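You operate a simulated robot arm through the tools that you are given. There is no shell and no other tool. Be economical: measure what you need, move in short steps, check, and stop when the job is done.

The job below is to be done with a simulated robot arm. You get a single attempt, and the scene is never put back.

## Task
Drop the thick black and brown rings through the narrowest window each fits, then count them.
Fine: try each in the 57 mm window first; leave them under the slotted frame; count them by moving the blue slider two on, to 5.

The check looks at the end state, three seconds after you hand in, the way a careful person would. Anything else that was tipped, shoved, dropped, spilled or broken makes it a failure.

## Robot
A 7-joint arm with a vacuum gripper, on a carriage that runs on a rail from [0.7, -234.3] to [0, 13.7] (x, y) and turns from -1.623 to 4.171 rad about z. Base frame: it is fixed where the carriage stands at the start and does not move with it; the origin is on the floor, on the carriage's upright axis, x ahead of it, y to its left, z up; the surface under the hand at the start is at about z = 80. Units: cm, rad, N and s.
With the tool pointing down near the work surface it reaches from about 34 to 74 cm from the robot's upright axis, wherever it stands. Its first joint turns from -2.897 to 2.897 rad. Places, roughly: blue slider [30, 80, 80]; red slider [30, 120, 80]; red striped carton (24x17x11 cm) [50, 50, 80]; slotted frame [40, 10, 80]. Payload 1.06 kg.
Tool frame: the origin (TCP) lies in the middle of the cups' lips, and z points out of the cups. The gripper has 1 cup of 2.4 cm across, covering 2.4 by 2.4 cm (tool x, y); the bellows give 0.8 cm. With the vacuum on, a cup seals on a smooth face that it is pressed against (1 to 4 N); it does not hold porous or soft things. The pull reaches 23 N.
Orientation is told as [roll, pitch, yaw] about the base's x, y, z axes, in that order, counted from this pose: with the cups facing straight down, the tool's x points along the base's -x, its y along +y and its z along -z.

## Interface
- The arm moves only by the tool play_rows. Its argument "commands" is a list of rows, each an object of numbers (a shift or turn left out is 0, a gripper value left out holds the last): "dx", "dy", "dz": the shift along the base's x, y, z in cm; "wx", "wy", "wz": the turn, a rotation vector about the base's x, y, z in rad; "valve": the vacuum: 1 switches it on, 0 off. In form: [{"dx": .., "dy": .., "dz": .., "wx": .., "wy": .., "wz": .., "valve": ..}, ...]. A call has 1 to 12 rows; each row shifts and turns the commanded pose from where the row before left it. Each row takes 0.2 s and may step no farther than 5 cm and 0.15 rad from the row before; otherwise, or with a gripper value out of range, the whole call is refused. Where a pose cannot be reached the arm comes as near as it can. A force on the tool above 40 N (or 10 N above the force at the start of the call, whichever is more), or a blocked arm, ends the call early, and 0.2 s more pass. The pull builds up within a second once a cup has sealed. Time passes only in rows, and 0.2 s behind the last, so rows that do not move give it time. It gives the time, the measured TCP pose, the force on the tool (base axes) and the pull of the vacuum at its end, in the units of the frame above (readings bear some noise), with the torque about the TCP (base axes, N m) and any sound that the robot's microphone picked up.
- Cameras (640 x 400 px; columns grow to the right, rows downward): "scene" is now at [1.85, 17.12, 150.96]; the picture's right is [0.27, -0.96, 0.00], its down [-0.70, -0.19, -0.69] and it looks along [0.66, 0.18, -0.73] (base axes); focal length 282 px, centre (320, 200). "wrist" rides on the gripper at [7.8, 1.9, -9.6] in the tool frame; the picture's right is [-0.24, 0.97, 0.00], its down [-0.71, -0.17, -0.69] and it looks along [-0.67, -0.16, 0.73] (tool axes); focal length 243 px, centre (320, 200). There is no depth. A picture from a camera that has moved, and an enlarged one, comes with that camera's place and axes in the base frame and with its lens.
- snapshot(camera): a new picture of that camera. It takes no simulated time.
- raise_lower(by): slides the trunk up (or, below 0, down) by that many cm; the arm and the scene camera ride with it, the base frame stays. It gives what a move gives, with no picture.
- drive_base(legs): drives the robot by 1 to 6 legs, each [ahead, left, turn to the left] in cm, cm and rad, along the robot's own axes; the way and the turn of a leg run together, so that a leg with both is an arc; at most 150 cm and 3.142 rad a leg. The arm and the cameras ride along, it lands a little off, and it stops where it bumps. It keeps to its track: a leg is cut to what the track allows. It gives what a move gives.
- pan_tilt(pan, tilt): turns the head with the scene camera to pan (to the left, within 2.705 rad either way) and tilt (down, from -0.506 to 1.204), counted from straight ahead of the robot. It gives what a move gives.
- enlarge(camera, box): a new picture of the part [left, top, right, bottom] of that camera's present view, enlarged. It takes no simulated time.
- hand_in(): hands the job in; it is judged then, once.

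Go step by step. Nothing tells you exact positions but the pictures and the camera data: compare them with the known pose of the tool, close in by small moves and look again before you grip or let go. The budget is 120 turns and 78 pictures, counting those below and the enlarged ones. Unless the task says otherwise, let go and move clear before handing in, and close with one line.

The tools are called by a JSON object that holds its "method" and its "body". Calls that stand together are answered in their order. play_rows: Moves the arm, as the interface text tells. Its arguments: {"type":"object","properties":{"commands":{"type":"array","items":{"type":"object","properties":{"dx":{"type":"number"},"dy":{"type":"number"},"dz":{"type":"number"},"wx":{"type":"number"},"wy":{"type":"number"},"wz":{"type":"number"},"valve":{"type":"number"}}}}},"required":["commands"]} The other tools are called the same way: raise_lower (by) slides the trunk up or down; drive_base (legs) drives the base; pan_tilt (pan, tilt) turns the head that bears the scene camera; snapshot (camera) takes a picture; enlarge (camera, box) takes an enlarged picture of a part of a camera's view; hand_in () hands the job in.

At the start:

```text
time: 0.0
ee_pos: [38.98, 32.54, 111.5]
orientation: [0.001, 0.0, 0.0]
force: [-0.3, 0.2, 0.4]
wrist_torque: [0.01, 0.02, 0.03]
pull: 0.0
trunk travel left (down, up): [-45.0, 14.0]
robot x, y, heading: [-0.08, -0.59, 0.0]
head pan, tilt: [0.271, 0.815]
```

scene: 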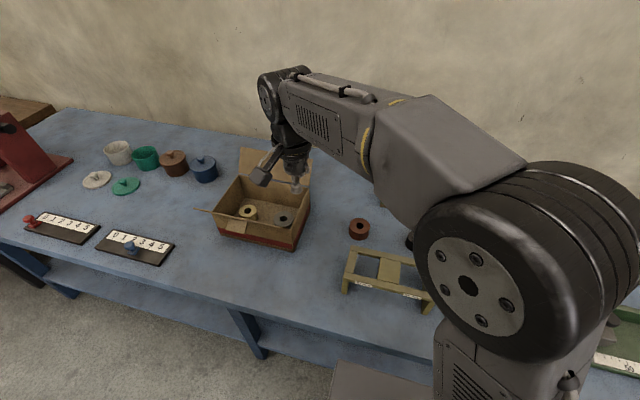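
wrist: 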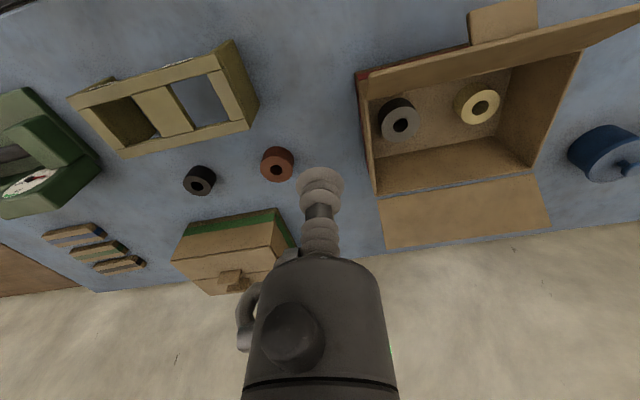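

I see a slotted frame with two windows, a brown and a black ring on the table near it, and a carton holding a grey and a cream ring. I'll look closer first.

{"method": "enlarge", "body": {"camera": "wrist", "box": [60, 30, 320, 200]}}

{"method": "enlarge", "body": {"camera": "scene", "box": [200, 140, 450, 320]}}

{"method": "enlarge", "body": {"camera": "scene", "box": [0, 190, 200, 290]}}

```text
2.35 times, centred on (190, 115) of wrist
camera zoom: at [31.25, 34.45, 120.98], right [0.24, 0.97, 0.0], down [0.71, -0.17, 0.69], along [0.67, -0.16, -0.73], focal length 571 px, centre (626, 400)
```

zoom: 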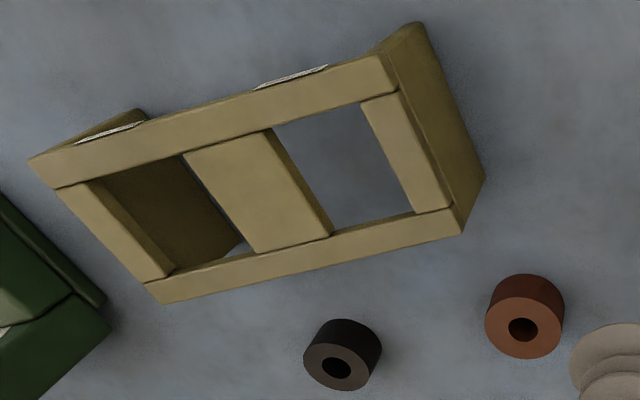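

```text
2.22 times, centred on (325, 230) of scene
camera zoom: at [1.85, 17.12, 150.96], right [0.27, -0.96, 0.0], down [-0.7, -0.19, -0.69], along [0.66, 0.18, -0.73], focal length 627 px, centre (309, 133)
```

zoom: 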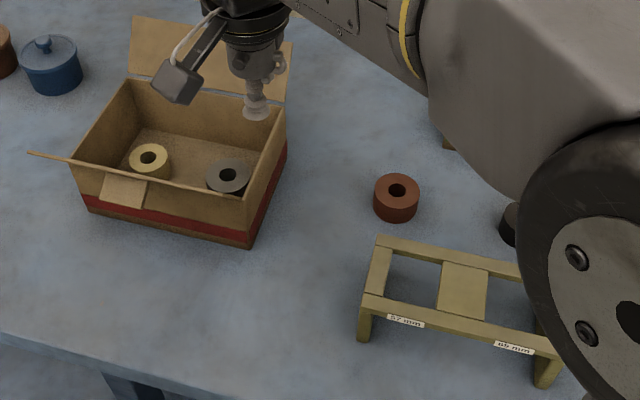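

```text
3.20 times, centred on (100, 240) of scene
camera zoom: at [1.85, 17.12, 150.96], right [0.27, -0.96, 0.0], down [-0.7, -0.19, -0.69], along [0.66, 0.18, -0.73], focal length 903 px, centre (1024, 72)
```

zoom: 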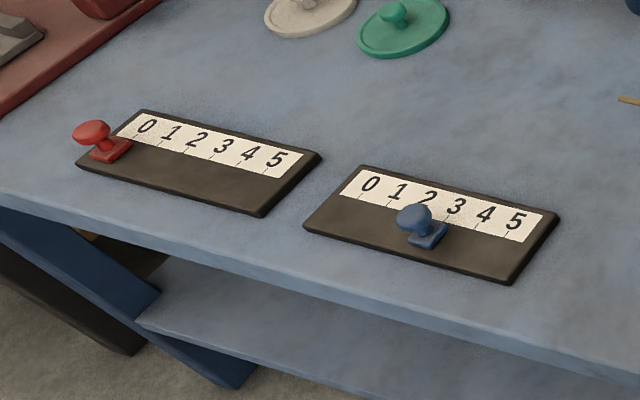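

The brown ring is about [55.6, 20, 84] and the black one about [55.6, 4, 84]; the frame has a 57 mm (left) and a wider (right) window. The blue slider stands at 3. I'll move the hand near the rings for a better view.

{"method": "play_rows", "body": {"commands": [{"dx": 2, "dy": -5, "dz": 2}, {"dx": 2, "dy": -5}, {"dx": 2, "dy": -5}, {"dy": -3}, {}]}}

{"method": "snapshot", "body": {"camera": "wrist"}}

{"method": "snapshot", "body": {"camera": "scene"}}

```text
refused: row 1 steps farther than a row can; nothing moved
```

```text
72 pictures are left
camera wrist: at [31.25, 34.45, 120.98], right [0.24, 0.97, 0.0], down [0.71, -0.17, 0.69], along [0.67, -0.16, -0.73], focal length 243 px, centre (320, 200)
```

wrist: 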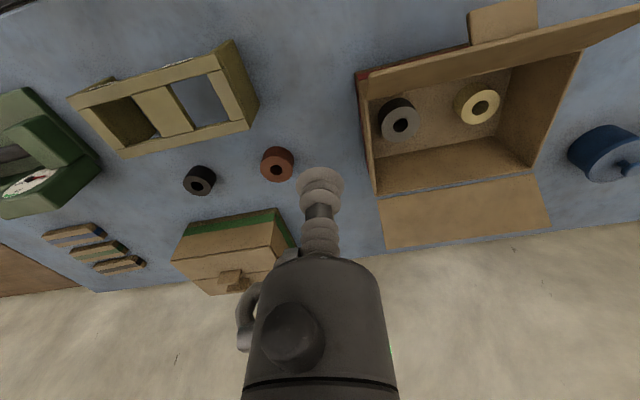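

```text
71 pictures are left
camera scene: at [1.85, 17.12, 150.96], right [0.27, -0.96, 0.0], down [-0.7, -0.19, -0.69], along [0.66, 0.18, -0.73], focal length 282 px, centre (320, 200)
```

scene: 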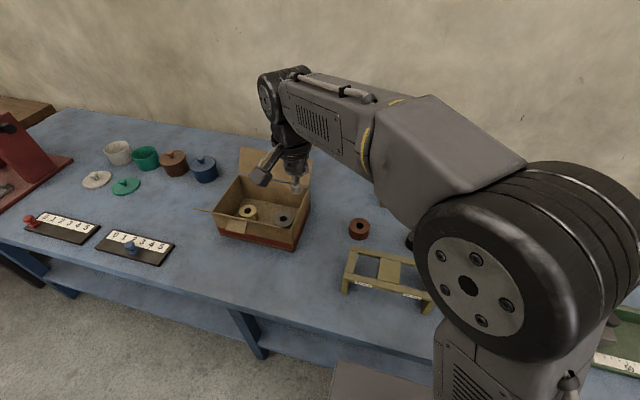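

The step was too long and nothing moved. I'll redo it with smaller steps.

{"method": "play_rows", "body": {"commands": [{"dy": -4.5, "dx": 1}, {"dx": 1, "dy": -4.5}, {"dx": 1, "dy": -4.5}, {"dy": -4, "dx": 1}, {}]}}

{"method": "snapshot", "body": {"camera": "wrist"}}

```text
time: 1.2
ee_pos: [42.92, 15.18, 111.44]
orientation: [0.001, 0.0, 0.0]
force: [0.5, 0.4, -0.4]
wrist_torque: [0.01, 0.0, 0.0]
pull: 0.0
trunk travel left (down, up): [-45.0, 14.0]
robot x, y, heading: [0.22, 0.22, -0.0]
head pan, tilt: [0.271, 0.815]
```

```text
70 pictures are left
camera wrist: at [35.2, 17.05, 121.03], right [0.24, 0.97, 0.0], down [0.71, -0.17, 0.69], along [0.67, -0.16, -0.73], focal length 243 px, centre (320, 200)
```

wrist: 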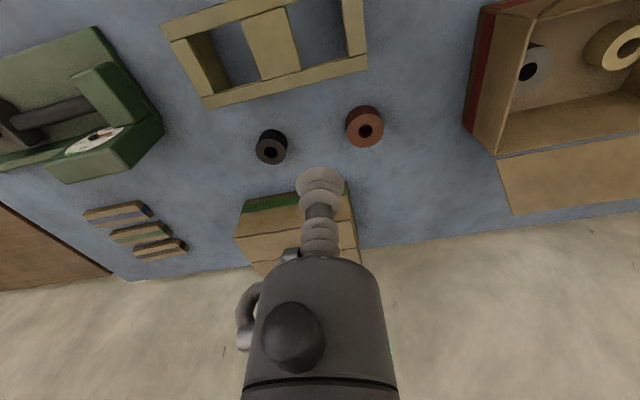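

Brown top triangulates to about [56.1, 20.0, 83]. I'll come lower, between the two rings, to measure diameters and positions.

{"method": "play_rows", "body": {"commands": [{"dx": 0, "dy": -2, "dz": -4}, {"dx": 0, "dy": -1, "dz": -4}, {"dz": -4.5}, {"dz": -4}, {}]}}

{"method": "snapshot", "body": {"camera": "wrist"}}

```text
time: 2.4
ee_pos: [43.07, 12.01, 94.78]
orientation: [-0.002, 0.002, 0.0]
force: [-0.9, 0.6, 0.7]
wrist_torque: [-0.02, 0.03, -0.01]
pull: 0.0
trunk travel left (down, up): [-45.0, 14.0]
robot x, y, heading: [0.05, -0.14, -0.003]
head pan, tilt: [0.271, 0.815]
```

```text
69 pictures are left
camera wrist: at [35.37, 13.99, 104.3], right [0.24, 0.97, 0.0], down [0.71, -0.17, 0.69], along [0.67, -0.16, -0.73], focal length 243 px, centre (320, 200)
```

wrist: 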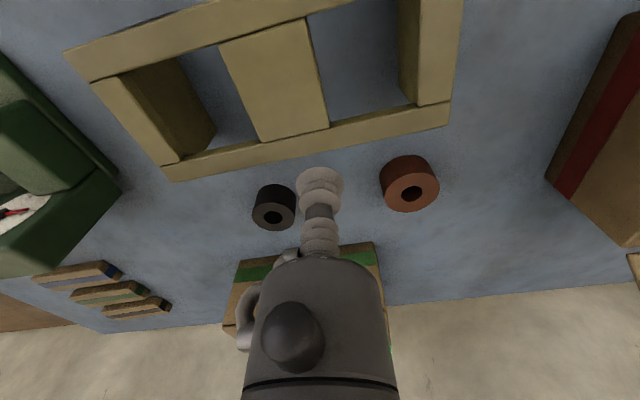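

{"method": "enlarge", "body": {"camera": "wrist", "box": [240, 140, 450, 240]}}

{"method": "enlarge", "body": {"camera": "wrist", "box": [60, 0, 480, 200]}}

```text
3.05 times, centred on (345, 190) of wrist
camera zoom: at [35.37, 13.99, 104.3], right [0.24, 0.97, 0.0], down [0.71, -0.17, 0.69], along [0.67, -0.16, -0.73], focal length 739 px, centre (244, 230)
```

zoom: 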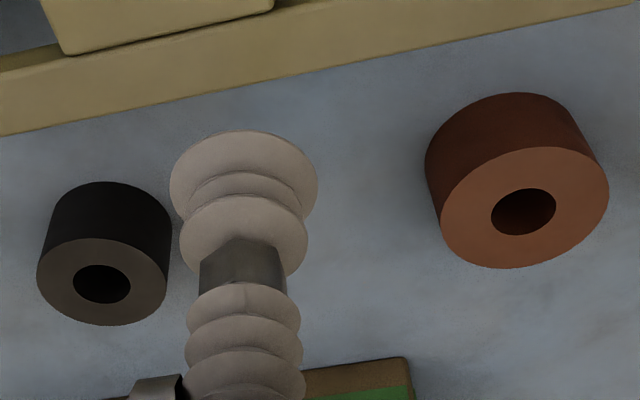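

```text
1.52 times, centred on (270, 100) of wrist
camera zoom: at [35.37, 13.99, 104.3], right [0.24, 0.97, 0.0], down [0.71, -0.17, 0.69], along [0.67, -0.16, -0.73], focal length 370 px, centre (396, 352)
```

zoom: 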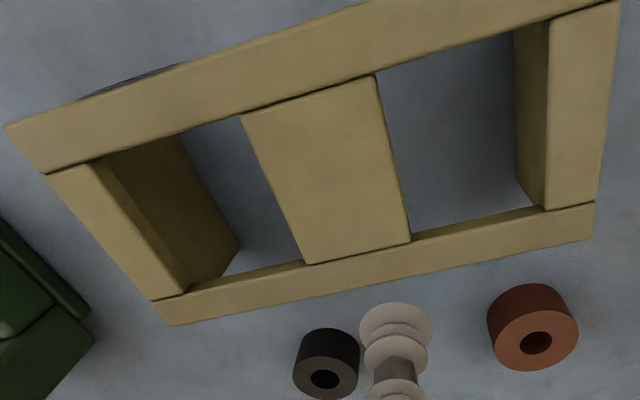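

Brown is about 62 mm wide at [56.1, 20.0], black about 54 mm at [56.5, 2.7], tops near z 83; the frame's top is near z 88.5, with the 57 window around [40.1, 15.8] and the wide one around [40.1, 4.4]. The hole leaves a narrow annulus for the cup, so I'll test how it seals on the brown ring.

{"method": "play_rows", "body": {"commands": [{"dx": 3, "dy": 2.5}, {"dx": 3.5, "dy": 2.5}, {"dx": 3.5, "dy": 2.5}, {"dx": 3.05, "dy": 2.6}, {"dz": -4}, {"dz": -3}, {}]}}

{"method": "snapshot", "body": {"camera": "wrist"}}

```text
time: 4.0
ee_pos: [55.99, 22.08, 88.07]
orientation: [0.001, 0.001, -0.001]
force: [0.2, 0.4, 0.0]
wrist_torque: [-0.04, -0.02, -0.04]
pull: 0.0
trunk travel left (down, up): [-45.0, 14.0]
robot x, y, heading: [0.17, 0.07, -0.002]
head pan, tilt: [0.271, 0.815]
```

```text
66 pictures are left
camera wrist: at [48.25, 23.94, 97.55], right [0.24, 0.97, 0.0], down [0.71, -0.17, 0.69], along [0.67, -0.16, -0.73], focal length 243 px, centre (320, 200)
```

wrist: 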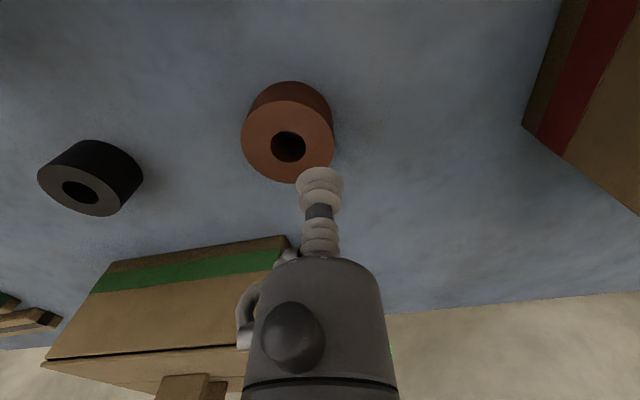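

Cup is over the +y side of the brown ring's annulus. I'll lower with vacuum on in small steps.

{"method": "play_rows", "body": {"commands": [{"dz": -2.5, "dx": -0.2, "valve": 1}, {"dz": -1}, {"dz": -0.5}, {"dz": -0.4}, {}, {}]}}

```text
time: 5.4
ee_pos: [55.88, 22.2, 83.63]
orientation: [0.0, 0.0, 0.0]
force: [0.3, 0.5, 0.1]
wrist_torque: [-0.03, -0.01, 0.03]
pull: 0.0
trunk travel left (down, up): [-45.0, 14.0]
robot x, y, heading: [-0.15, -0.17, -0.002]
head pan, tilt: [0.271, 0.815]
```

{"method": "play_rows", "body": {"commands": [{"dz": -0.2}, {"dz": -0.2}, {"dz": -0.2}, {}, {}]}}

```text
time: 6.6
ee_pos: [55.8, 22.16, 82.93]
orientation: [-0.001, 0.0, 0.0]
force: [1.3, 0.7, 4.6]
wrist_torque: [-0.02, 0.04, 0.02]
pull: 0.0
trunk travel left (down, up): [-45.0, 14.0]
robot x, y, heading: [0.27, 0.12, 0.002]
head pan, tilt: [0.271, 0.815]
```

In contact at about z 83.1 with 4.6 N but no pull. I'll ease to ~2.5 N and wait a moment, and look.

{"method": "play_rows", "body": {"commands": [{"dz": 0.08}, {}, {}, {}]}}

{"method": "enlarge", "body": {"camera": "wrist", "box": [220, 80, 400, 220]}}

```text
time: 7.6
ee_pos: [55.88, 22.1, 83.18]
orientation: [0.001, 0.0, 0.0]
force: [0.8, 1.4, 2.5]
wrist_torque: [-0.02, 0.01, 0.0]
pull: 0.0
trunk travel left (down, up): [-45.0, 14.0]
robot x, y, heading: [0.05, -0.39, -0.007]
head pan, tilt: [0.271, 0.815]
```

```text
2.86 times, centred on (310, 150) of wrist
camera zoom: at [48.06, 24.05, 92.6], right [0.24, 0.97, 0.0], down [0.71, -0.17, 0.69], along [0.67, -0.16, -0.73], focal length 693 px, centre (349, 343)
```

zoom: 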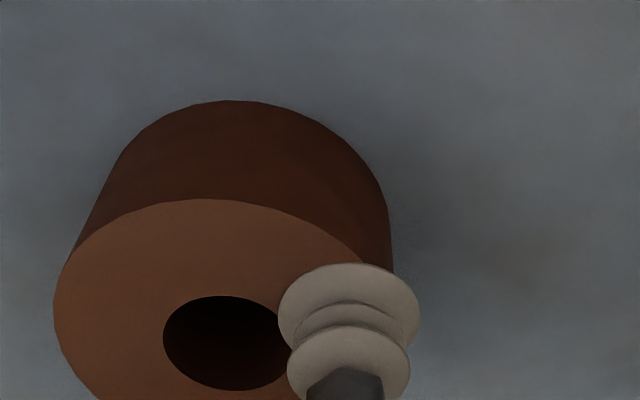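

The annulus is narrower than the cup, so it leaks there. The cup is a touch wider than the hole, so I'll try it centred over the hole.

{"method": "play_rows", "body": {"commands": [{"dz": 1}, {"dy": -2.2, "dx": 0.25}, {"dz": -0.9}, {"dz": -0.2}, {}, {}, {}]}}

{"method": "snapshot", "body": {"camera": "wrist"}}

```text
time: 9.2
ee_pos: [56.03, 20.0, 83.0]
orientation: [-0.001, -0.002, 0.0]
force: [3.6, 3.0, 15.4]
wrist_torque: [-0.03, 0.02, -0.02]
pull: 22.3
trunk travel left (down, up): [-45.0, 14.0]
robot x, y, heading: [-0.21, 0.43, 0.002]
head pan, tilt: [0.271, 0.815]
```

```text
64 pictures are left
camera wrist: at [48.28, 21.9, 92.43], right [0.23, 0.97, 0.0], down [0.71, -0.17, 0.69], along [0.67, -0.16, -0.73], focal length 243 px, centre (320, 200)
```

wrist: 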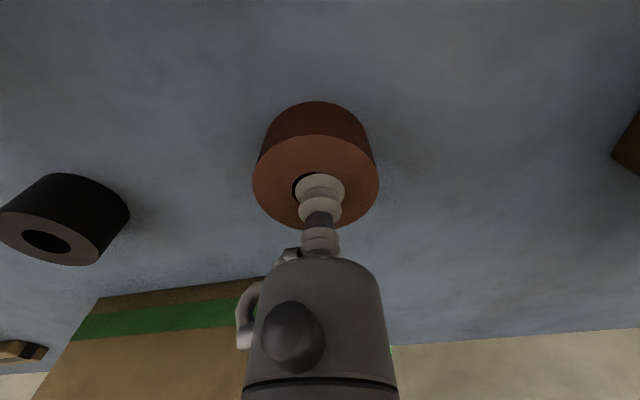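

It sealed with 22 N pull centred over the hole. I'll lift and measure how the ring sits relative to the cup.

{"method": "play_rows", "body": {"commands": [{"dz": 2}, {"dz": 4}, {"dz": 4}, {"dz": 3}, {}]}}

{"method": "enlarge", "body": {"camera": "wrist", "box": [240, 90, 400, 250]}}

```text
time: 10.4
ee_pos: [56.31, 20.06, 96.16]
orientation: [0.0, 0.0, -0.001]
force: [0.1, 0.7, -0.5]
wrist_torque: [-0.02, 0.0, 0.03]
pull: 23.0
trunk travel left (down, up): [-45.0, 14.0]
robot x, y, heading: [-0.16, 0.37, -0.003]
head pan, tilt: [0.271, 0.815]
```

```text
2.50 times, centred on (320, 170) of wrist
camera zoom: at [48.49, 21.88, 105.64], right [0.24, 0.97, 0.0], down [0.71, -0.17, 0.68], along [0.67, -0.16, -0.73], focal length 606 px, centre (320, 275)
```

zoom: 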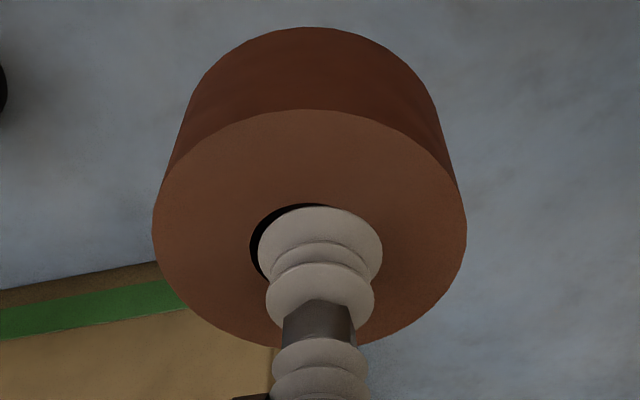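

The ring sits about 2 mm to −y of the cup axis. I'll carry it above the 57 mm window to try it as asked.

{"method": "play_rows", "body": {"commands": [{"dx": -4.1, "dy": -1}, {"dx": -4.1, "dy": -1}, {"dx": -4.1, "dy": -1}, {"dx": -4.05, "dy": -1.06}, {"dz": -2}, {}]}}

{"method": "snapshot", "body": {"camera": "wrist"}}

{"method": "snapshot", "body": {"camera": "scene"}}

```text
time: 11.8
ee_pos: [39.79, 15.86, 94.02]
orientation: [0.0, -0.001, 0.001]
force: [-0.6, -0.4, -1.3]
wrist_torque: [0.0, 0.01, 0.0]
pull: 22.5
trunk travel left (down, up): [-45.0, 14.0]
robot x, y, heading: [-0.12, 0.19, 0.003]
head pan, tilt: [0.271, 0.815]
```

```text
62 pictures are left
camera wrist: at [31.96, 17.76, 103.5], right [0.23, 0.97, 0.0], down [0.71, -0.17, 0.69], along [0.67, -0.16, -0.73], focal length 243 px, centre (320, 200)
```

wrist: 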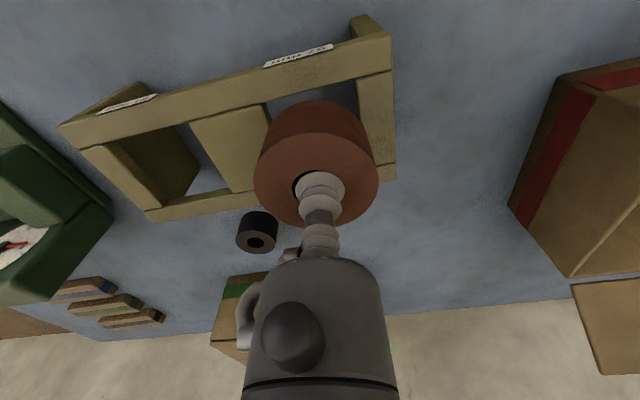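

```text
61 pictures are left
camera scene: at [1.9, 17.13, 150.96], right [0.27, -0.96, 0.0], down [-0.7, -0.19, -0.69], along [0.66, 0.18, -0.73], focal length 282 px, centre (320, 200)
```

scene: 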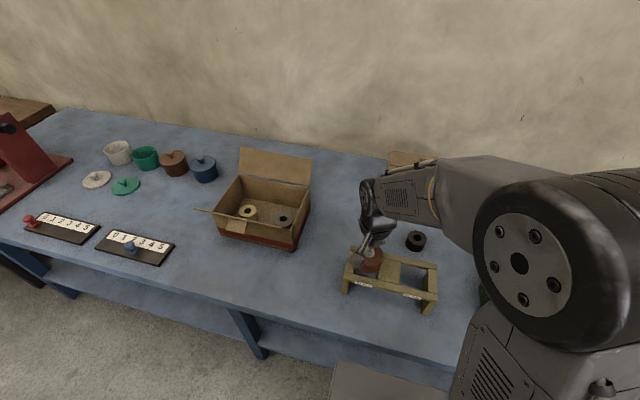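

Good view of the whole frame; I'll enlarge for accurate window corners.

{"method": "enlarge", "body": {"camera": "wrist", "box": [50, 10, 402, 230]}}

{"method": "enlarge", "body": {"camera": "scene", "box": [330, 230, 450, 320]}}

```text
1.82 times, centred on (226, 120) of wrist
camera zoom: at [31.96, 17.76, 103.5], right [0.23, 0.97, 0.0], down [0.71, -0.17, 0.69], along [0.67, -0.16, -0.73], focal length 441 px, centre (491, 346)
```

zoom: 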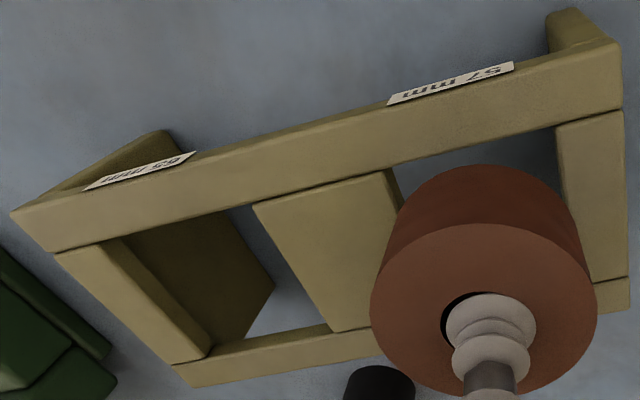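

```text
4.44 times, centred on (390, 275) of scene
camera zoom: at [1.9, 17.13, 150.96], right [0.27, -0.96, 0.0], down [-0.7, -0.19, -0.69], along [0.66, 0.18, -0.73], focal length 1254 px, centre (9, -133)
```

zoom: 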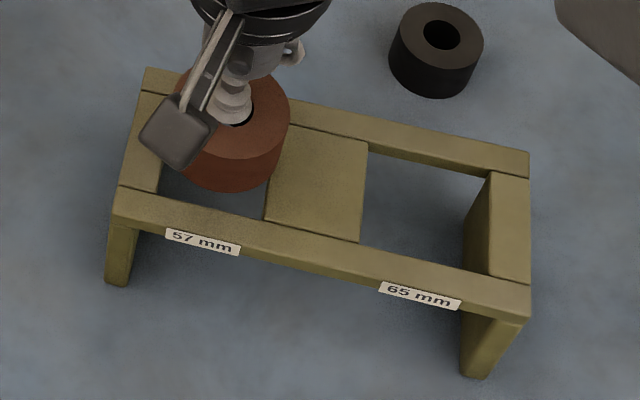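

The wide window is labelled 65 mm. Window centres: 57 mm ≈ [39.95, 15.8], 65 mm ≈ [39.95, 4.7]. I'll gently try brown in the 57 mm window.

{"method": "play_rows", "body": {"commands": [{"dz": -1, "dy": 0.15}, {"dz": -0.4}, {"dz": -0.3}, {"dz": -0.2}, {"dz": -0.2}, {}]}}

```text
time: 13.2
ee_pos: [39.59, 15.97, 91.85]
orientation: [0.0, 0.001, 0.0]
force: [-0.2, -0.1, 4.8]
wrist_torque: [-0.03, 0.01, 0.0]
pull: 22.7
trunk travel left (down, up): [-45.0, 14.0]
robot x, y, heading: [-0.1, 0.3, 0.0]
head pan, tilt: [0.271, 0.815]
```

Brown rests on the 57 mm window's rim (4.8 N at z 91.85), so it doesn't fit there. Lifting and moving to the 65 mm window.

{"method": "play_rows", "body": {"commands": [{"dz": 2.2}, {"dy": -4}, {"dy": -4}, {"dy": -3}, {}, {}]}}

{"method": "enlarge", "body": {"camera": "wrist", "box": [200, 20, 520, 220]}}

```text
time: 14.6
ee_pos: [39.84, 4.95, 94.2]
orientation: [-0.001, 0.0, 0.001]
force: [0.6, -0.2, -0.9]
wrist_torque: [-0.02, 0.01, -0.01]
pull: 23.1
trunk travel left (down, up): [-45.0, 14.0]
robot x, y, heading: [0.02, 0.24, 0.002]
head pan, tilt: [0.271, 0.815]
```

```text
2.00 times, centred on (360, 120) of wrist
camera zoom: at [32.06, 6.93, 103.65], right [0.23, 0.97, 0.0], down [0.71, -0.17, 0.69], along [0.67, -0.16, -0.73], focal length 485 px, centre (240, 360)
```

zoom: 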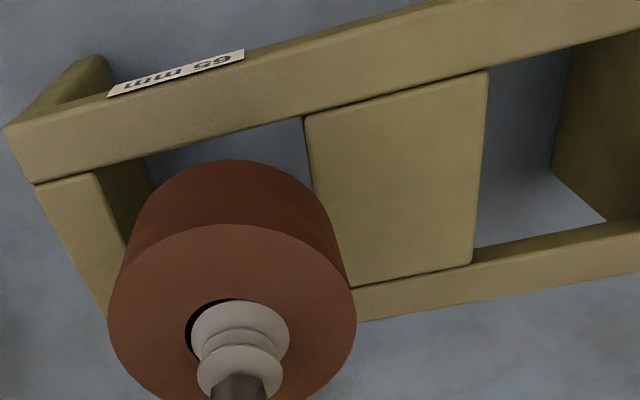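

Ring centre is about [39.9, 4.7], window centre about [39.95, 4.55]. Small correction, then lowering slowly into the window.

{"method": "play_rows", "body": {"commands": [{"dy": -0.13, "dx": 0.05}, {"dz": -1.5}, {"dz": -0.4}, {"dz": -0.3}, {"dz": -0.3}, {"dz": -0.3}, {}]}}

```text
time: 16.2
ee_pos: [39.85, 4.94, 91.33]
orientation: [-0.002, -0.003, -0.002]
force: [8.7, -1.1, 21.0]
wrist_torque: [0.02, 0.12, -0.04]
pull: 22.7
trunk travel left (down, up): [-45.0, 14.0]
robot x, y, heading: [-0.14, 0.01, -0.002]
head pan, tilt: [0.271, 0.815]
```

Contact on the low‑x rail (force +x). I'll back up, shift +x by 2 mm and retry.

{"method": "play_rows", "body": {"commands": [{"dz": 0.9}, {"dx": 0.2}, {"dz": -0.4}, {"dz": -0.2}, {"dz": -0.2}, {"dz": -0.2}, {}]}}

```text
time: 17.8
ee_pos: [39.98, 4.95, 91.33]
orientation: [-0.002, -0.004, 0.0]
force: [5.4, -3.0, 25.9]
wrist_torque: [0.17, 0.22, -0.02]
pull: 22.5
trunk travel left (down, up): [-45.0, 14.0]
robot x, y, heading: [-0.14, 0.32, 0.0]
head pan, tilt: [0.271, 0.815]
```

Contact is now on the −x/+y side. I'll back off to just touching and look from the scene camera.

{"method": "play_rows", "body": {"commands": [{"dz": 0.6}, {"dx": 0.15, "dy": -0.2}, {}]}}

{"method": "enlarge", "body": {"camera": "scene", "box": [340, 230, 450, 310]}}

{"method": "enlarge", "body": {"camera": "wrist", "box": [220, 60, 420, 220]}}

```text
time: 18.6
ee_pos: [40.12, 4.7, 91.7]
orientation: [-0.001, 0.002, 0.001]
force: [-0.2, 0.3, -0.7]
wrist_torque: [-0.01, 0.01, 0.0]
pull: 23.1
trunk travel left (down, up): [-45.0, 14.0]
robot x, y, heading: [-0.19, 0.03, -0.002]
head pan, tilt: [0.271, 0.815]
```

```text
5.00 times, centred on (395, 270) of scene
camera zoom: at [1.86, 17.12, 150.95], right [0.27, -0.96, 0.0], down [-0.7, -0.19, -0.69], along [0.66, 0.18, -0.73], focal length 1411 px, centre (-55, -150)
```

zoom: 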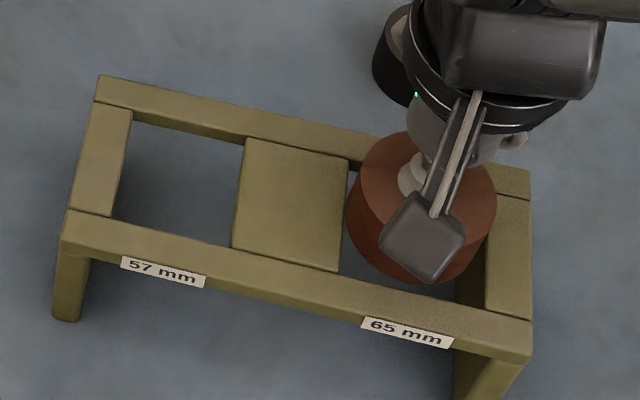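

```text
2.50 times, centred on (320, 140) of wrist
camera zoom: at [32.44, 6.68, 101.23], right [0.23, 0.97, 0.0], down [0.71, -0.17, 0.68], along [0.67, -0.16, -0.73], focal length 606 px, centre (320, 350)
```

zoom: 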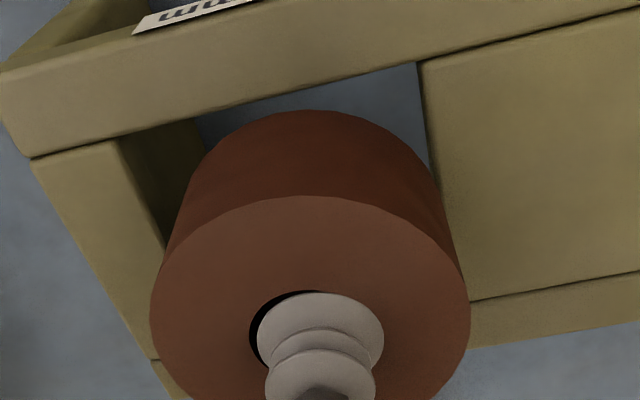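

Comparing edges, the ring is ~3 mm too far +x and ~1 mm too far +y. Correcting and lowering gently.

{"method": "play_rows", "body": {"commands": [{"dx": -0.23, "dy": -0.1}, {}, {"dz": -0.2}, {"dz": -0.15}, {"dz": -0.1}, {}]}}

```text
time: 20.0
ee_pos: [39.98, 4.58, 91.4]
orientation: [0.0, -0.002, -0.001]
force: [6.5, -1.1, 10.7]
wrist_torque: [-0.01, 0.26, 0.03]
pull: 22.6
trunk travel left (down, up): [-45.0, 14.0]
robot x, y, heading: [-0.06, -0.19, 0.003]
head pan, tilt: [0.271, 0.815]
```

y now looks right (no roll torque); the force says the −x rail is touching. I'll step +x in small amounts with light pressure.

{"method": "play_rows", "body": {"commands": [{"dz": 0.15}, {"dx": 0.1}, {"dz": -0.15}, {}]}}

{"method": "play_rows", "body": {"commands": [{"dz": 0.1}, {"dx": 0.1}, {"dz": -0.15}, {}]}}

```text
time: 21.0
ee_pos: [40.0, 4.65, 91.36]
orientation: [0.0, 0.0, 0.0]
force: [2.8, -1.9, 6.2]
wrist_torque: [-0.03, 0.21, 0.05]
pull: 23.0
trunk travel left (down, up): [-45.0, 14.0]
robot x, y, heading: [0.11, -0.28, 0.002]
head pan, tilt: [0.271, 0.815]
```

```text
time: 22.0
ee_pos: [40.13, 4.76, 91.29]
orientation: [-0.001, 0.001, 0.002]
force: [1.1, 1.5, 5.1]
wrist_torque: [-0.01, 0.21, -0.02]
pull: 23.2
trunk travel left (down, up): [-45.0, 14.0]
robot x, y, heading: [0.2, -0.22, 0.001]
head pan, tilt: [0.271, 0.815]
```

Force is falling while going deeper; continuing +x.

{"method": "play_rows", "body": {"commands": [{"dz": 0.05}, {"dx": 0.1}, {"dz": -0.15}, {}]}}

{"method": "play_rows", "body": {"commands": [{"dx": 0.1}, {"dz": -0.15}, {}]}}

```text
time: 23.0
ee_pos: [40.23, 4.64, 91.18]
orientation: [0.0, -0.002, 0.001]
force: [4.2, 2.8, 8.9]
wrist_torque: [-0.03, 0.25, -0.05]
pull: 22.9
trunk travel left (down, up): [-45.0, 14.0]
robot x, y, heading: [-0.02, 0.39, 0.0]
head pan, tilt: [0.271, 0.815]
```

```text
time: 23.8
ee_pos: [40.38, 4.6, 91.05]
orientation: [0.001, -0.001, 0.001]
force: [8.0, 1.8, 12.3]
wrist_torque: [-0.02, 0.38, 0.01]
pull: 23.1
trunk travel left (down, up): [-45.0, 14.0]
robot x, y, heading: [0.07, 0.03, -0.006]
head pan, tilt: [0.271, 0.815]
```

Torque is growing, so I'll look before continuing.

{"method": "enlarge", "body": {"camera": "wrist", "box": [220, 60, 420, 220]}}

{"method": "enlarge", "body": {"camera": "scene", "box": [375, 240, 450, 310]}}

```text
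2.50 times, centred on (320, 140) of wrist
camera zoom: at [32.61, 6.51, 100.48], right [0.24, 0.97, 0.0], down [0.71, -0.17, 0.69], along [0.67, -0.16, -0.73], focal length 606 px, centre (320, 350)
```

zoom: 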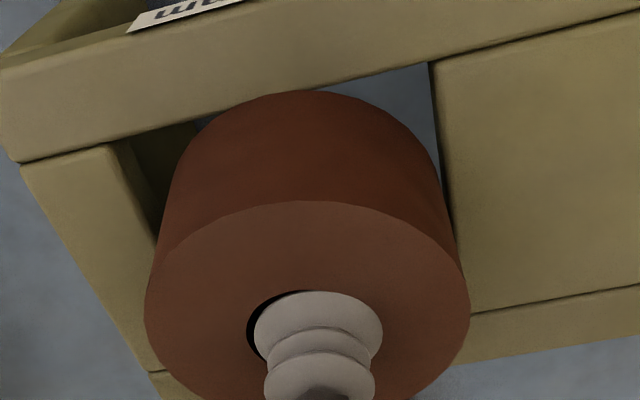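

```text
5.71 times, centred on (412, 275) of scene
camera zoom: at [1.87, 17.13, 150.97], right [0.27, -0.96, 0.0], down [-0.7, -0.19, -0.69], along [0.66, 0.18, -0.73], focal length 1612 px, centre (-209, -229)
```

zoom: 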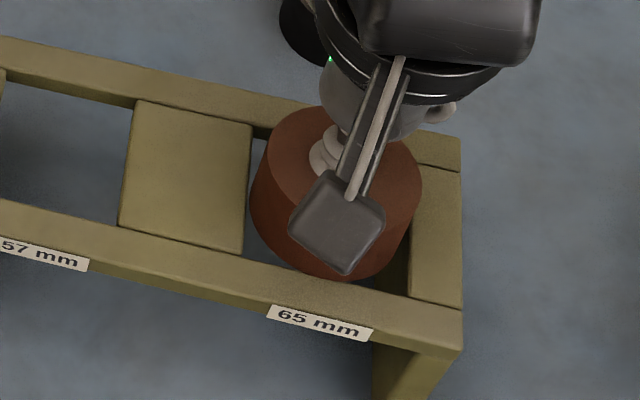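

The ring tilts on the bellows, so x alignment is unclear. I'll lift clear and yaw the hand by −90° so the wrist camera shows both x gaps symmetrically.

{"method": "play_rows", "body": {"commands": [{"dz": 1.2, "dx": -0.4}, {"wz": -0.143}, {"wz": -0.143}, {"wz": -0.143}, {"wz": -0.143}, {"wz": -0.143}, {"wz": -0.143}, {"wz": -0.143}, {"wz": -0.143}, {"wz": -0.143}, {"wz": -0.143}, {"wz": -0.1408}]}}

{"method": "enlarge", "body": {"camera": "wrist", "box": [200, 50, 440, 220]}}

```text
time: 26.4
ee_pos: [39.93, 4.6, 92.32]
orientation: [-0.001, 0.0, -1.572]
force: [-0.4, 0.0, -1.1]
wrist_torque: [0.03, 0.07, -0.01]
pull: 22.4
trunk travel left (down, up): [-45.0, 14.0]
robot x, y, heading: [-0.26, 0.15, -0.002]
head pan, tilt: [0.271, 0.815]
```

```text
2.35 times, centred on (320, 135) of wrist
camera zoom: at [41.92, 12.45, 101.73], right [0.97, -0.24, 0.0], down [-0.17, -0.71, 0.69], along [-0.16, -0.67, -0.73], focal length 571 px, centre (320, 353)
```

zoom: 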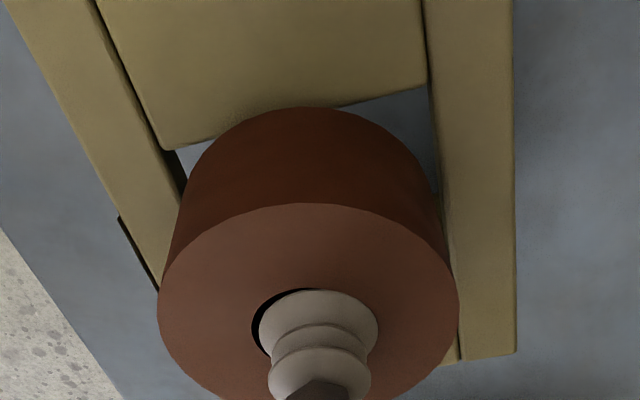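

The view shows the ring got tilted on the cup during the jam. I'll take it back to its spot on the table, set it down flat and regrip it centred.

{"method": "play_rows", "body": {"commands": [{"dz": 3.5}, {"dx": 3.5, "dy": 3}, {"dx": 3.5, "dy": 3}, {"dx": 3.5, "dy": 3}, {"dx": 3.5, "dy": 3}, {"dx": 2, "dy": 3}, {"dz": -4}, {"dz": -4}, {"dz": -3.5}, {}]}}

{"method": "enlarge", "body": {"camera": "wrist", "box": [200, 50, 440, 220]}}

```text
time: 28.6
ee_pos: [55.87, 19.7, 84.16]
orientation: [-0.001, 0.0, -1.572]
force: [-0.3, -0.2, 0.1]
wrist_torque: [0.04, -0.02, -0.02]
pull: 23.0
trunk travel left (down, up): [-45.0, 14.0]
robot x, y, heading: [0.15, 0.23, -0.003]
head pan, tilt: [0.271, 0.815]
```

```text
2.35 times, centred on (320, 135) of wrist
camera zoom: at [57.86, 27.58, 93.64], right [0.97, -0.23, 0.0], down [-0.17, -0.71, 0.69], along [-0.16, -0.67, -0.73], focal length 571 px, centre (320, 353)
```

zoom: 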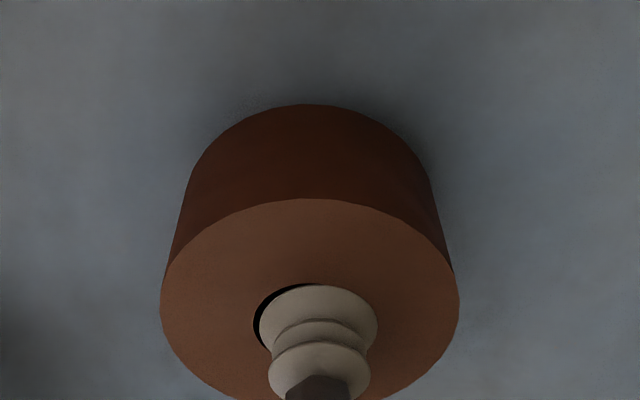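

Lowering to table and releasing.

{"method": "play_rows", "body": {"commands": [{"dz": -0.6}, {"dz": -0.3}, {"dz": -0.2}, {}]}}

```text
time: 29.6
ee_pos: [55.77, 19.82, 83.17]
orientation: [0.003, 0.002, -1.568]
force: [-0.1, 4.1, 10.5]
wrist_torque: [-0.15, 0.04, 0.04]
pull: 22.8
trunk travel left (down, up): [-45.0, 14.0]
robot x, y, heading: [-0.09, -0.15, 0.0]
head pan, tilt: [0.271, 0.815]
```

{"method": "play_rows", "body": {"commands": [{"valve": 0}, {}, {}, {"dz": 0.5}, {"dz": 2}, {"dz": 2}, {}]}}

{"method": "enlarge", "body": {"camera": "wrist", "box": [200, 50, 440, 220]}}

```text
time: 31.2
ee_pos: [55.88, 19.53, 87.63]
orientation: [0.0, 0.001, -1.572]
force: [0.3, -1.0, 0.0]
wrist_torque: [-0.02, -0.03, -0.02]
pull: 0.1
trunk travel left (down, up): [-45.0, 14.0]
robot x, y, heading: [0.18, -0.15, 0.002]
head pan, tilt: [0.271, 0.815]
```

```text
2.35 times, centred on (320, 135) of wrist
camera zoom: at [57.89, 27.44, 97.11], right [0.97, -0.23, 0.0], down [-0.17, -0.71, 0.69], along [-0.16, -0.67, -0.73], focal length 571 px, centre (320, 353)
```

zoom: 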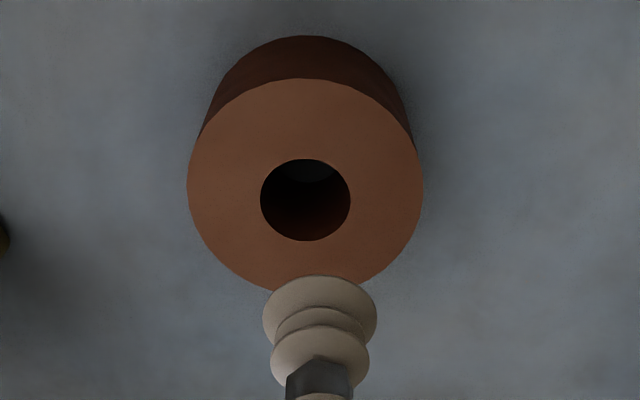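

The ring lies flat again (centre ≈[55.8, 20.2]). Before regripping I'll measure the frame precisely with a straight‑down view: go above it and tilt the hand so its camera looks down.

{"method": "play_rows", "body": {"commands": [{"dz": 4.5}, {"dz": 4}, {"dx": -3.5, "dy": -3.3}, {"dx": -3.5, "dy": -3.3}, {"dx": -3.5, "dy": -3.3}, {"dx": -3, "dy": -3.3}, {"wx": 0.122, "wy": -0.029}, {"wx": 0.122, "wy": -0.029}, {"wx": 0.122, "wy": -0.029}, {"wx": 0.122, "wy": -0.029}, {"wx": 0.122, "wy": -0.029}, {"wx": 0.122, "wy": -0.029}]}}

{"method": "snapshot", "body": {"camera": "wrist"}}

```text
time: 33.8
ee_pos: [42.45, 6.38, 96.13]
orientation: [0.216, 0.729, -1.487]
force: [0.4, -0.5, 0.4]
wrist_torque: [-0.01, -0.01, 0.01]
pull: 0.0
trunk travel left (down, up): [-45.0, 14.0]
robot x, y, heading: [0.06, 0.13, 0.001]
head pan, tilt: [0.271, 0.815]
```

```text
50 pictures are left
camera wrist: at [42.34, 5.71, 108.56], right [0.97, -0.23, 0.0], down [-0.23, -0.97, 0.0], along [0.0, 0.0, -1.0], focal length 243 px, centre (320, 200)
```

wrist: 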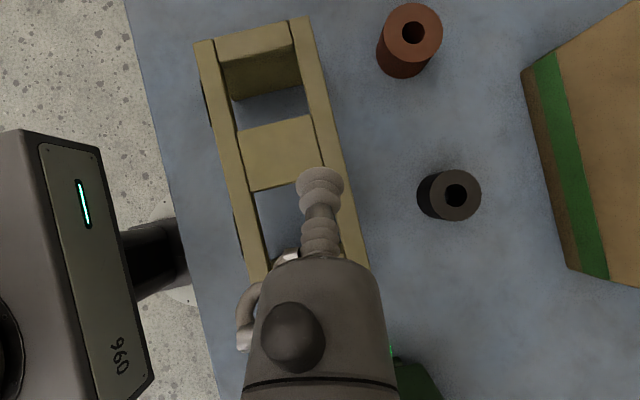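

Perfectly vertical view. Enlarging frame and rings for accurate dimensions.

{"method": "enlarge", "body": {"camera": "wrist", "box": [185, 10, 375, 150]}}

{"method": "enlarge", "body": {"camera": "wrist", "box": [185, 140, 375, 280]}}

{"method": "enlarge", "body": {"camera": "wrist", "box": [370, 0, 490, 100]}}

{"method": "enlarge", "body": {"camera": "wrist", "box": [390, 150, 510, 250]}}

```text
2.86 times, centred on (280, 80) of wrist
camera zoom: at [42.34, 5.71, 108.56], right [0.97, -0.23, 0.0], down [-0.23, -0.97, 0.0], along [0.0, 0.0, -1.0], focal length 693 px, centre (434, 543)
```

zoom: 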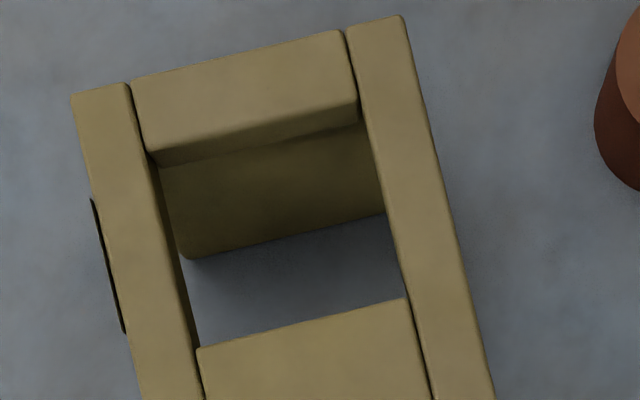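

```text
2.86 times, centred on (280, 210) of wrist
camera zoom: at [42.34, 5.71, 108.56], right [0.97, -0.23, 0.0], down [-0.23, -0.97, 0.0], along [0.0, 0.0, -1.0], focal length 693 px, centre (434, 171)
```

zoom: 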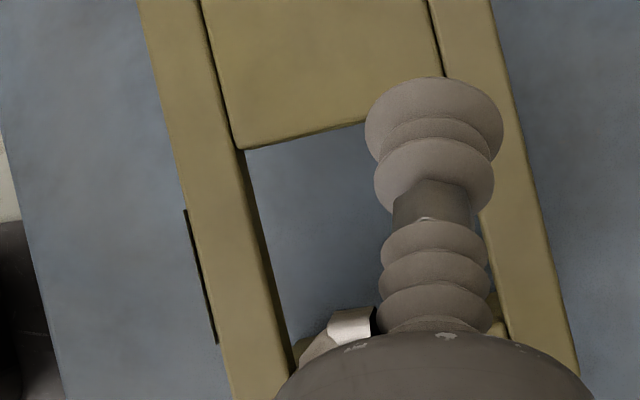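

```text
4.00 times, centred on (430, 50) of wrist
camera zoom: at [42.34, 5.71, 108.56], right [0.97, -0.23, 0.0], down [-0.23, -0.97, 0.0], along [0.0, 0.0, -1.0], focal length 970 px, centre (-120, 800)
```

zoom: 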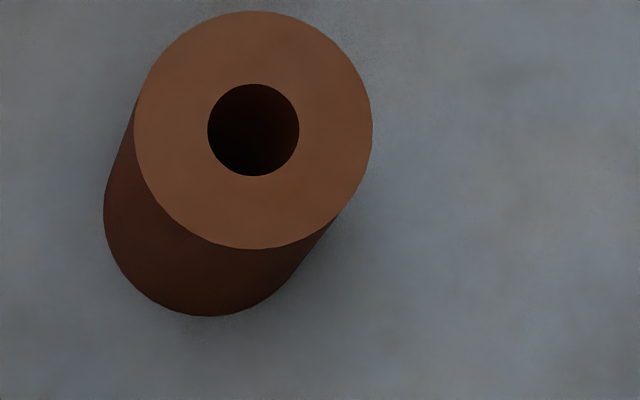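

```text
4.00 times, centred on (450, 200) of wrist
camera zoom: at [42.34, 5.71, 108.56], right [0.97, -0.23, 0.0], down [-0.23, -0.97, 0.0], along [0.0, 0.0, -1.0], focal length 970 px, centre (-200, 200)
```

zoom: 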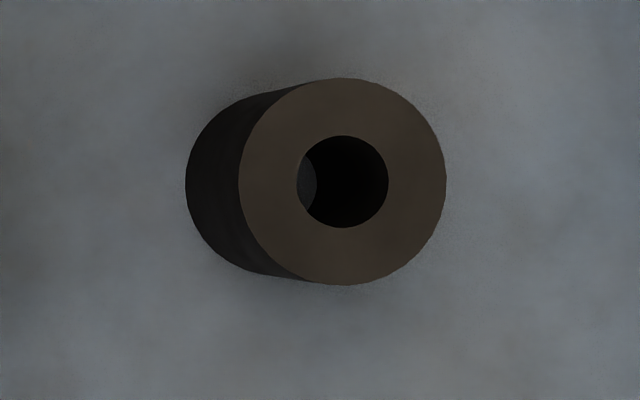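

Rings: brown ≈61 mm, black ≈53 mm; wide window ≈65×64 mm, centred near [40.1, 4.35]; 57 window near [40.05, 15.6]. Now I untilt and return above the brown ring at ≈[55.7, 20.27].

{"method": "play_rows", "body": {"commands": [{"wx": -0.122, "wy": 0.029}, {"wx": -0.122, "wy": 0.029}, {"wx": -0.122, "wy": 0.029}, {"wx": -0.122, "wy": 0.029}, {"wx": -0.122, "wy": 0.029}, {"wx": -0.122, "wy": 0.029}, {"dx": 3.4, "dy": 3.4}, {"dx": 3.4, "dy": 3.4}, {"dx": 3.4, "dy": 3.4}, {"dx": 3.1, "dy": 3.4}, {"dz": -4}, {"dz": -4}]}}

{"method": "play_rows", "body": {"commands": [{}, {}]}}

{"method": "enlarge", "body": {"camera": "wrist", "box": [200, 50, 440, 220]}}

```text
time: 36.4
ee_pos: [55.79, 19.77, 87.78]
orientation: [-0.001, 0.002, -1.57]
force: [-0.3, 0.1, 0.8]
wrist_torque: [0.01, -0.01, -0.01]
pull: 0.1
trunk travel left (down, up): [-45.0, 14.0]
robot x, y, heading: [-0.18, 0.22, -0.001]
head pan, tilt: [0.271, 0.815]
```

```text
time: 37.0
ee_pos: [55.66, 19.72, 87.82]
orientation: [0.0, 0.001, -1.572]
force: [0.5, 0.3, 0.7]
wrist_torque: [-0.03, -0.01, -0.01]
pull: 0.1
trunk travel left (down, up): [-45.0, 14.0]
robot x, y, heading: [-0.12, 0.15, -0.001]
head pan, tilt: [0.271, 0.815]
```

```text
2.35 times, centred on (320, 135) of wrist
camera zoom: at [57.64, 27.6, 97.3], right [0.97, -0.23, 0.0], down [-0.17, -0.71, 0.69], along [-0.16, -0.67, -0.73], focal length 571 px, centre (320, 353)
```

zoom: 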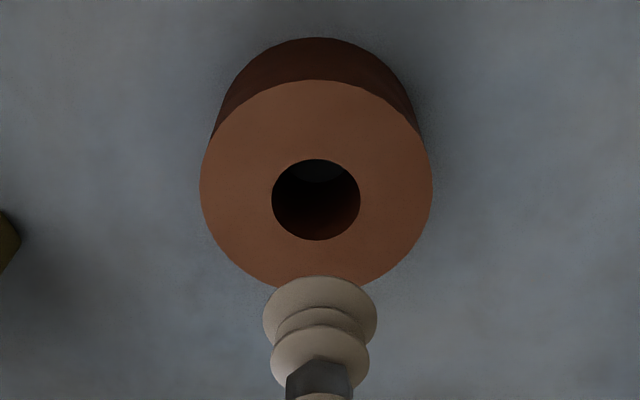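

Ring centre is ≈6–7 mm to +y of the cup. Correct, lower and check closer.

{"method": "play_rows", "body": {"commands": [{"dy": 0.65}, {"dz": -3.2}, {}]}}

{"method": "enlarge", "body": {"camera": "wrist", "box": [240, 100, 400, 230]}}

```text
time: 37.8
ee_pos: [55.78, 20.59, 84.56]
orientation: [0.001, -0.001, -1.571]
force: [0.1, -0.9, -0.1]
wrist_torque: [0.0, 0.01, 0.0]
pull: 0.0
trunk travel left (down, up): [-45.0, 14.0]
robot x, y, heading: [-0.04, 0.1, 0.0]
head pan, tilt: [0.271, 0.815]
```

```text
3.08 times, centred on (320, 165) of wrist
camera zoom: at [57.73, 28.35, 94.14], right [0.97, -0.23, 0.0], down [-0.17, -0.71, 0.69], along [-0.16, -0.67, -0.73], focal length 746 px, centre (320, 308)
```

zoom: 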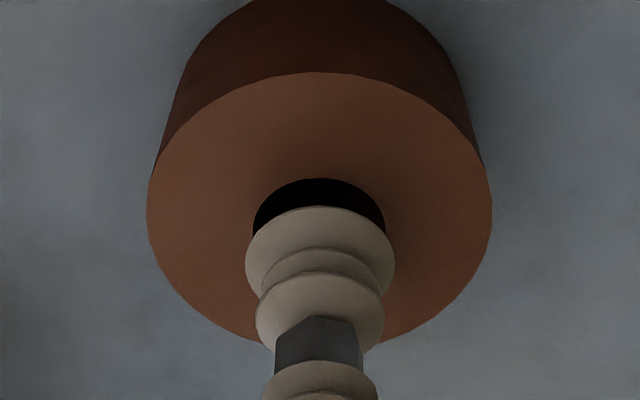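

Needs ≈2 mm toward −y; then press and seal.

{"method": "play_rows", "body": {"commands": [{"dy": -0.2, "valve": 1}, {"dz": -0.8}, {"dz": -0.3}, {"dz": -0.2}, {"dz": -0.1}, {}, {}]}}

```text
time: 39.4
ee_pos: [55.66, 20.53, 83.55]
orientation: [0.002, 0.002, -1.571]
force: [2.8, 0.7, 2.3]
wrist_torque: [-0.01, 0.01, 0.02]
pull: 23.5
trunk travel left (down, up): [-45.0, 14.0]
robot x, y, heading: [-0.14, 0.02, -0.003]
head pan, tilt: [0.271, 0.815]
```

Sealed with light force. Lifting and checking the hold.

{"method": "play_rows", "body": {"commands": [{"dz": 1}, {"dz": 4}, {"dz": 4}, {"dz": 3.5}, {}]}}

{"method": "enlarge", "body": {"camera": "wrist", "box": [240, 90, 400, 250]}}

```text
time: 40.6
ee_pos: [55.66, 20.46, 96.04]
orientation: [-0.001, 0.001, -1.571]
force: [0.2, 0.3, -1.1]
wrist_torque: [0.01, 0.01, 0.02]
pull: 23.2
trunk travel left (down, up): [-45.0, 14.0]
robot x, y, heading: [-0.2, -0.03, 0.002]
head pan, tilt: [0.271, 0.815]
```

```text
2.50 times, centred on (320, 170) of wrist
camera zoom: at [57.48, 28.24, 105.49], right [0.97, -0.23, 0.0], down [-0.17, -0.71, 0.69], along [-0.16, -0.67, -0.73], focal length 606 px, centre (320, 275)
```

zoom: 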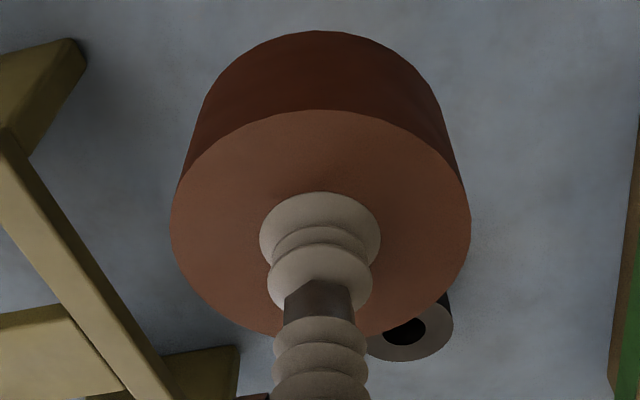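

The ring is now centred and level. Carrying it to the 65 mm window.

{"method": "play_rows", "body": {"commands": [{"dx": -3.2, "dy": -3.2}, {"dx": -3.2, "dy": -3.2}, {"dx": -3.2, "dy": -3.2}, {"dx": -3.2, "dy": -3.2}, {"dx": -2.75, "dy": -3.25}, {"dz": -2.5}, {}, {}]}}

{"method": "enlarge", "body": {"camera": "wrist", "box": [200, 50, 440, 220]}}

{"method": "enlarge", "body": {"camera": "scene", "box": [340, 230, 450, 310]}}

```text
time: 42.4
ee_pos: [40.01, 4.67, 93.51]
orientation: [0.001, 0.001, -1.569]
force: [0.1, -0.6, -1.2]
wrist_torque: [-0.03, 0.02, -0.01]
pull: 23.1
trunk travel left (down, up): [-45.0, 14.0]
robot x, y, heading: [-0.15, 0.15, -0.002]
head pan, tilt: [0.271, 0.815]
```

```text
2.35 times, centred on (320, 135) of wrist
camera zoom: at [41.99, 12.47, 102.93], right [0.97, -0.23, 0.0], down [-0.17, -0.71, 0.69], along [-0.16, -0.67, -0.73], focal length 571 px, centre (320, 353)
```

zoom: 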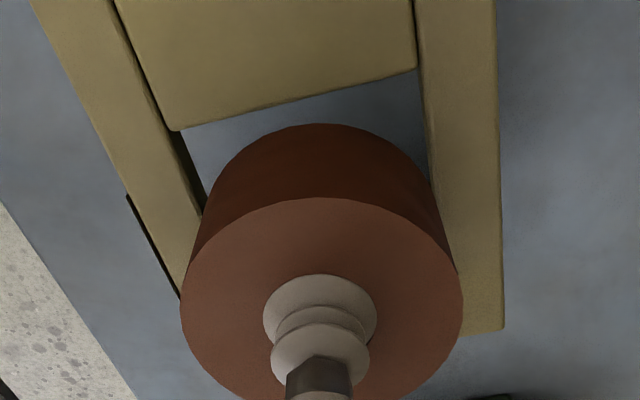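

```text
5.00 times, centred on (395, 270) of scene
camera zoom: at [1.84, 17.12, 150.96], right [0.27, -0.96, 0.0], down [-0.7, -0.19, -0.69], along [0.66, 0.18, -0.73], focal length 1411 px, centre (-55, -150)
```

zoom: 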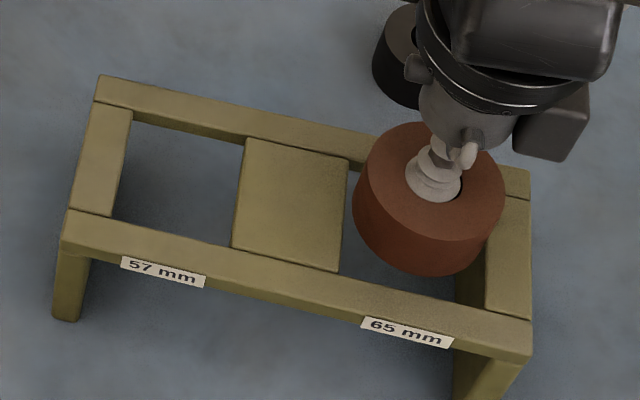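

Both x and y look centred within about 1 mm. Lowering slowly.

{"method": "play_rows", "body": {"commands": [{"dz": -0.9}, {"dz": -0.2}, {"dz": -0.2}, {"dz": -0.2}, {"dz": -0.2}, {"dz": -0.2}, {}]}}

```text
time: 44.0
ee_pos: [40.08, 4.43, 91.62]
orientation: [0.0, 0.0, -1.572]
force: [-3.8, -0.5, 1.9]
wrist_torque: [-0.02, 0.02, 0.04]
pull: 22.6
trunk travel left (down, up): [-45.0, 14.0]
robot x, y, heading: [-0.34, -0.12, 0.005]
head pan, tilt: [0.271, 0.815]
```

It's entering the window (bottom ≈ 88.1), with slight push from the +x rail. Nudge −x and continue.

{"method": "play_rows", "body": {"commands": [{"dx": -0.08}, {"dz": -0.3}, {"dz": -0.3}, {"dz": -0.4}, {}]}}

```text
time: 45.2
ee_pos: [39.96, 4.55, 90.56]
orientation: [-0.002, 0.0, -1.571]
force: [0.1, -0.3, -1.5]
wrist_torque: [0.01, -0.01, 0.02]
pull: 23.0
trunk travel left (down, up): [-45.0, 14.0]
robot x, y, heading: [-0.07, -0.01, -0.001]
head pan, tilt: [0.271, 0.815]
```

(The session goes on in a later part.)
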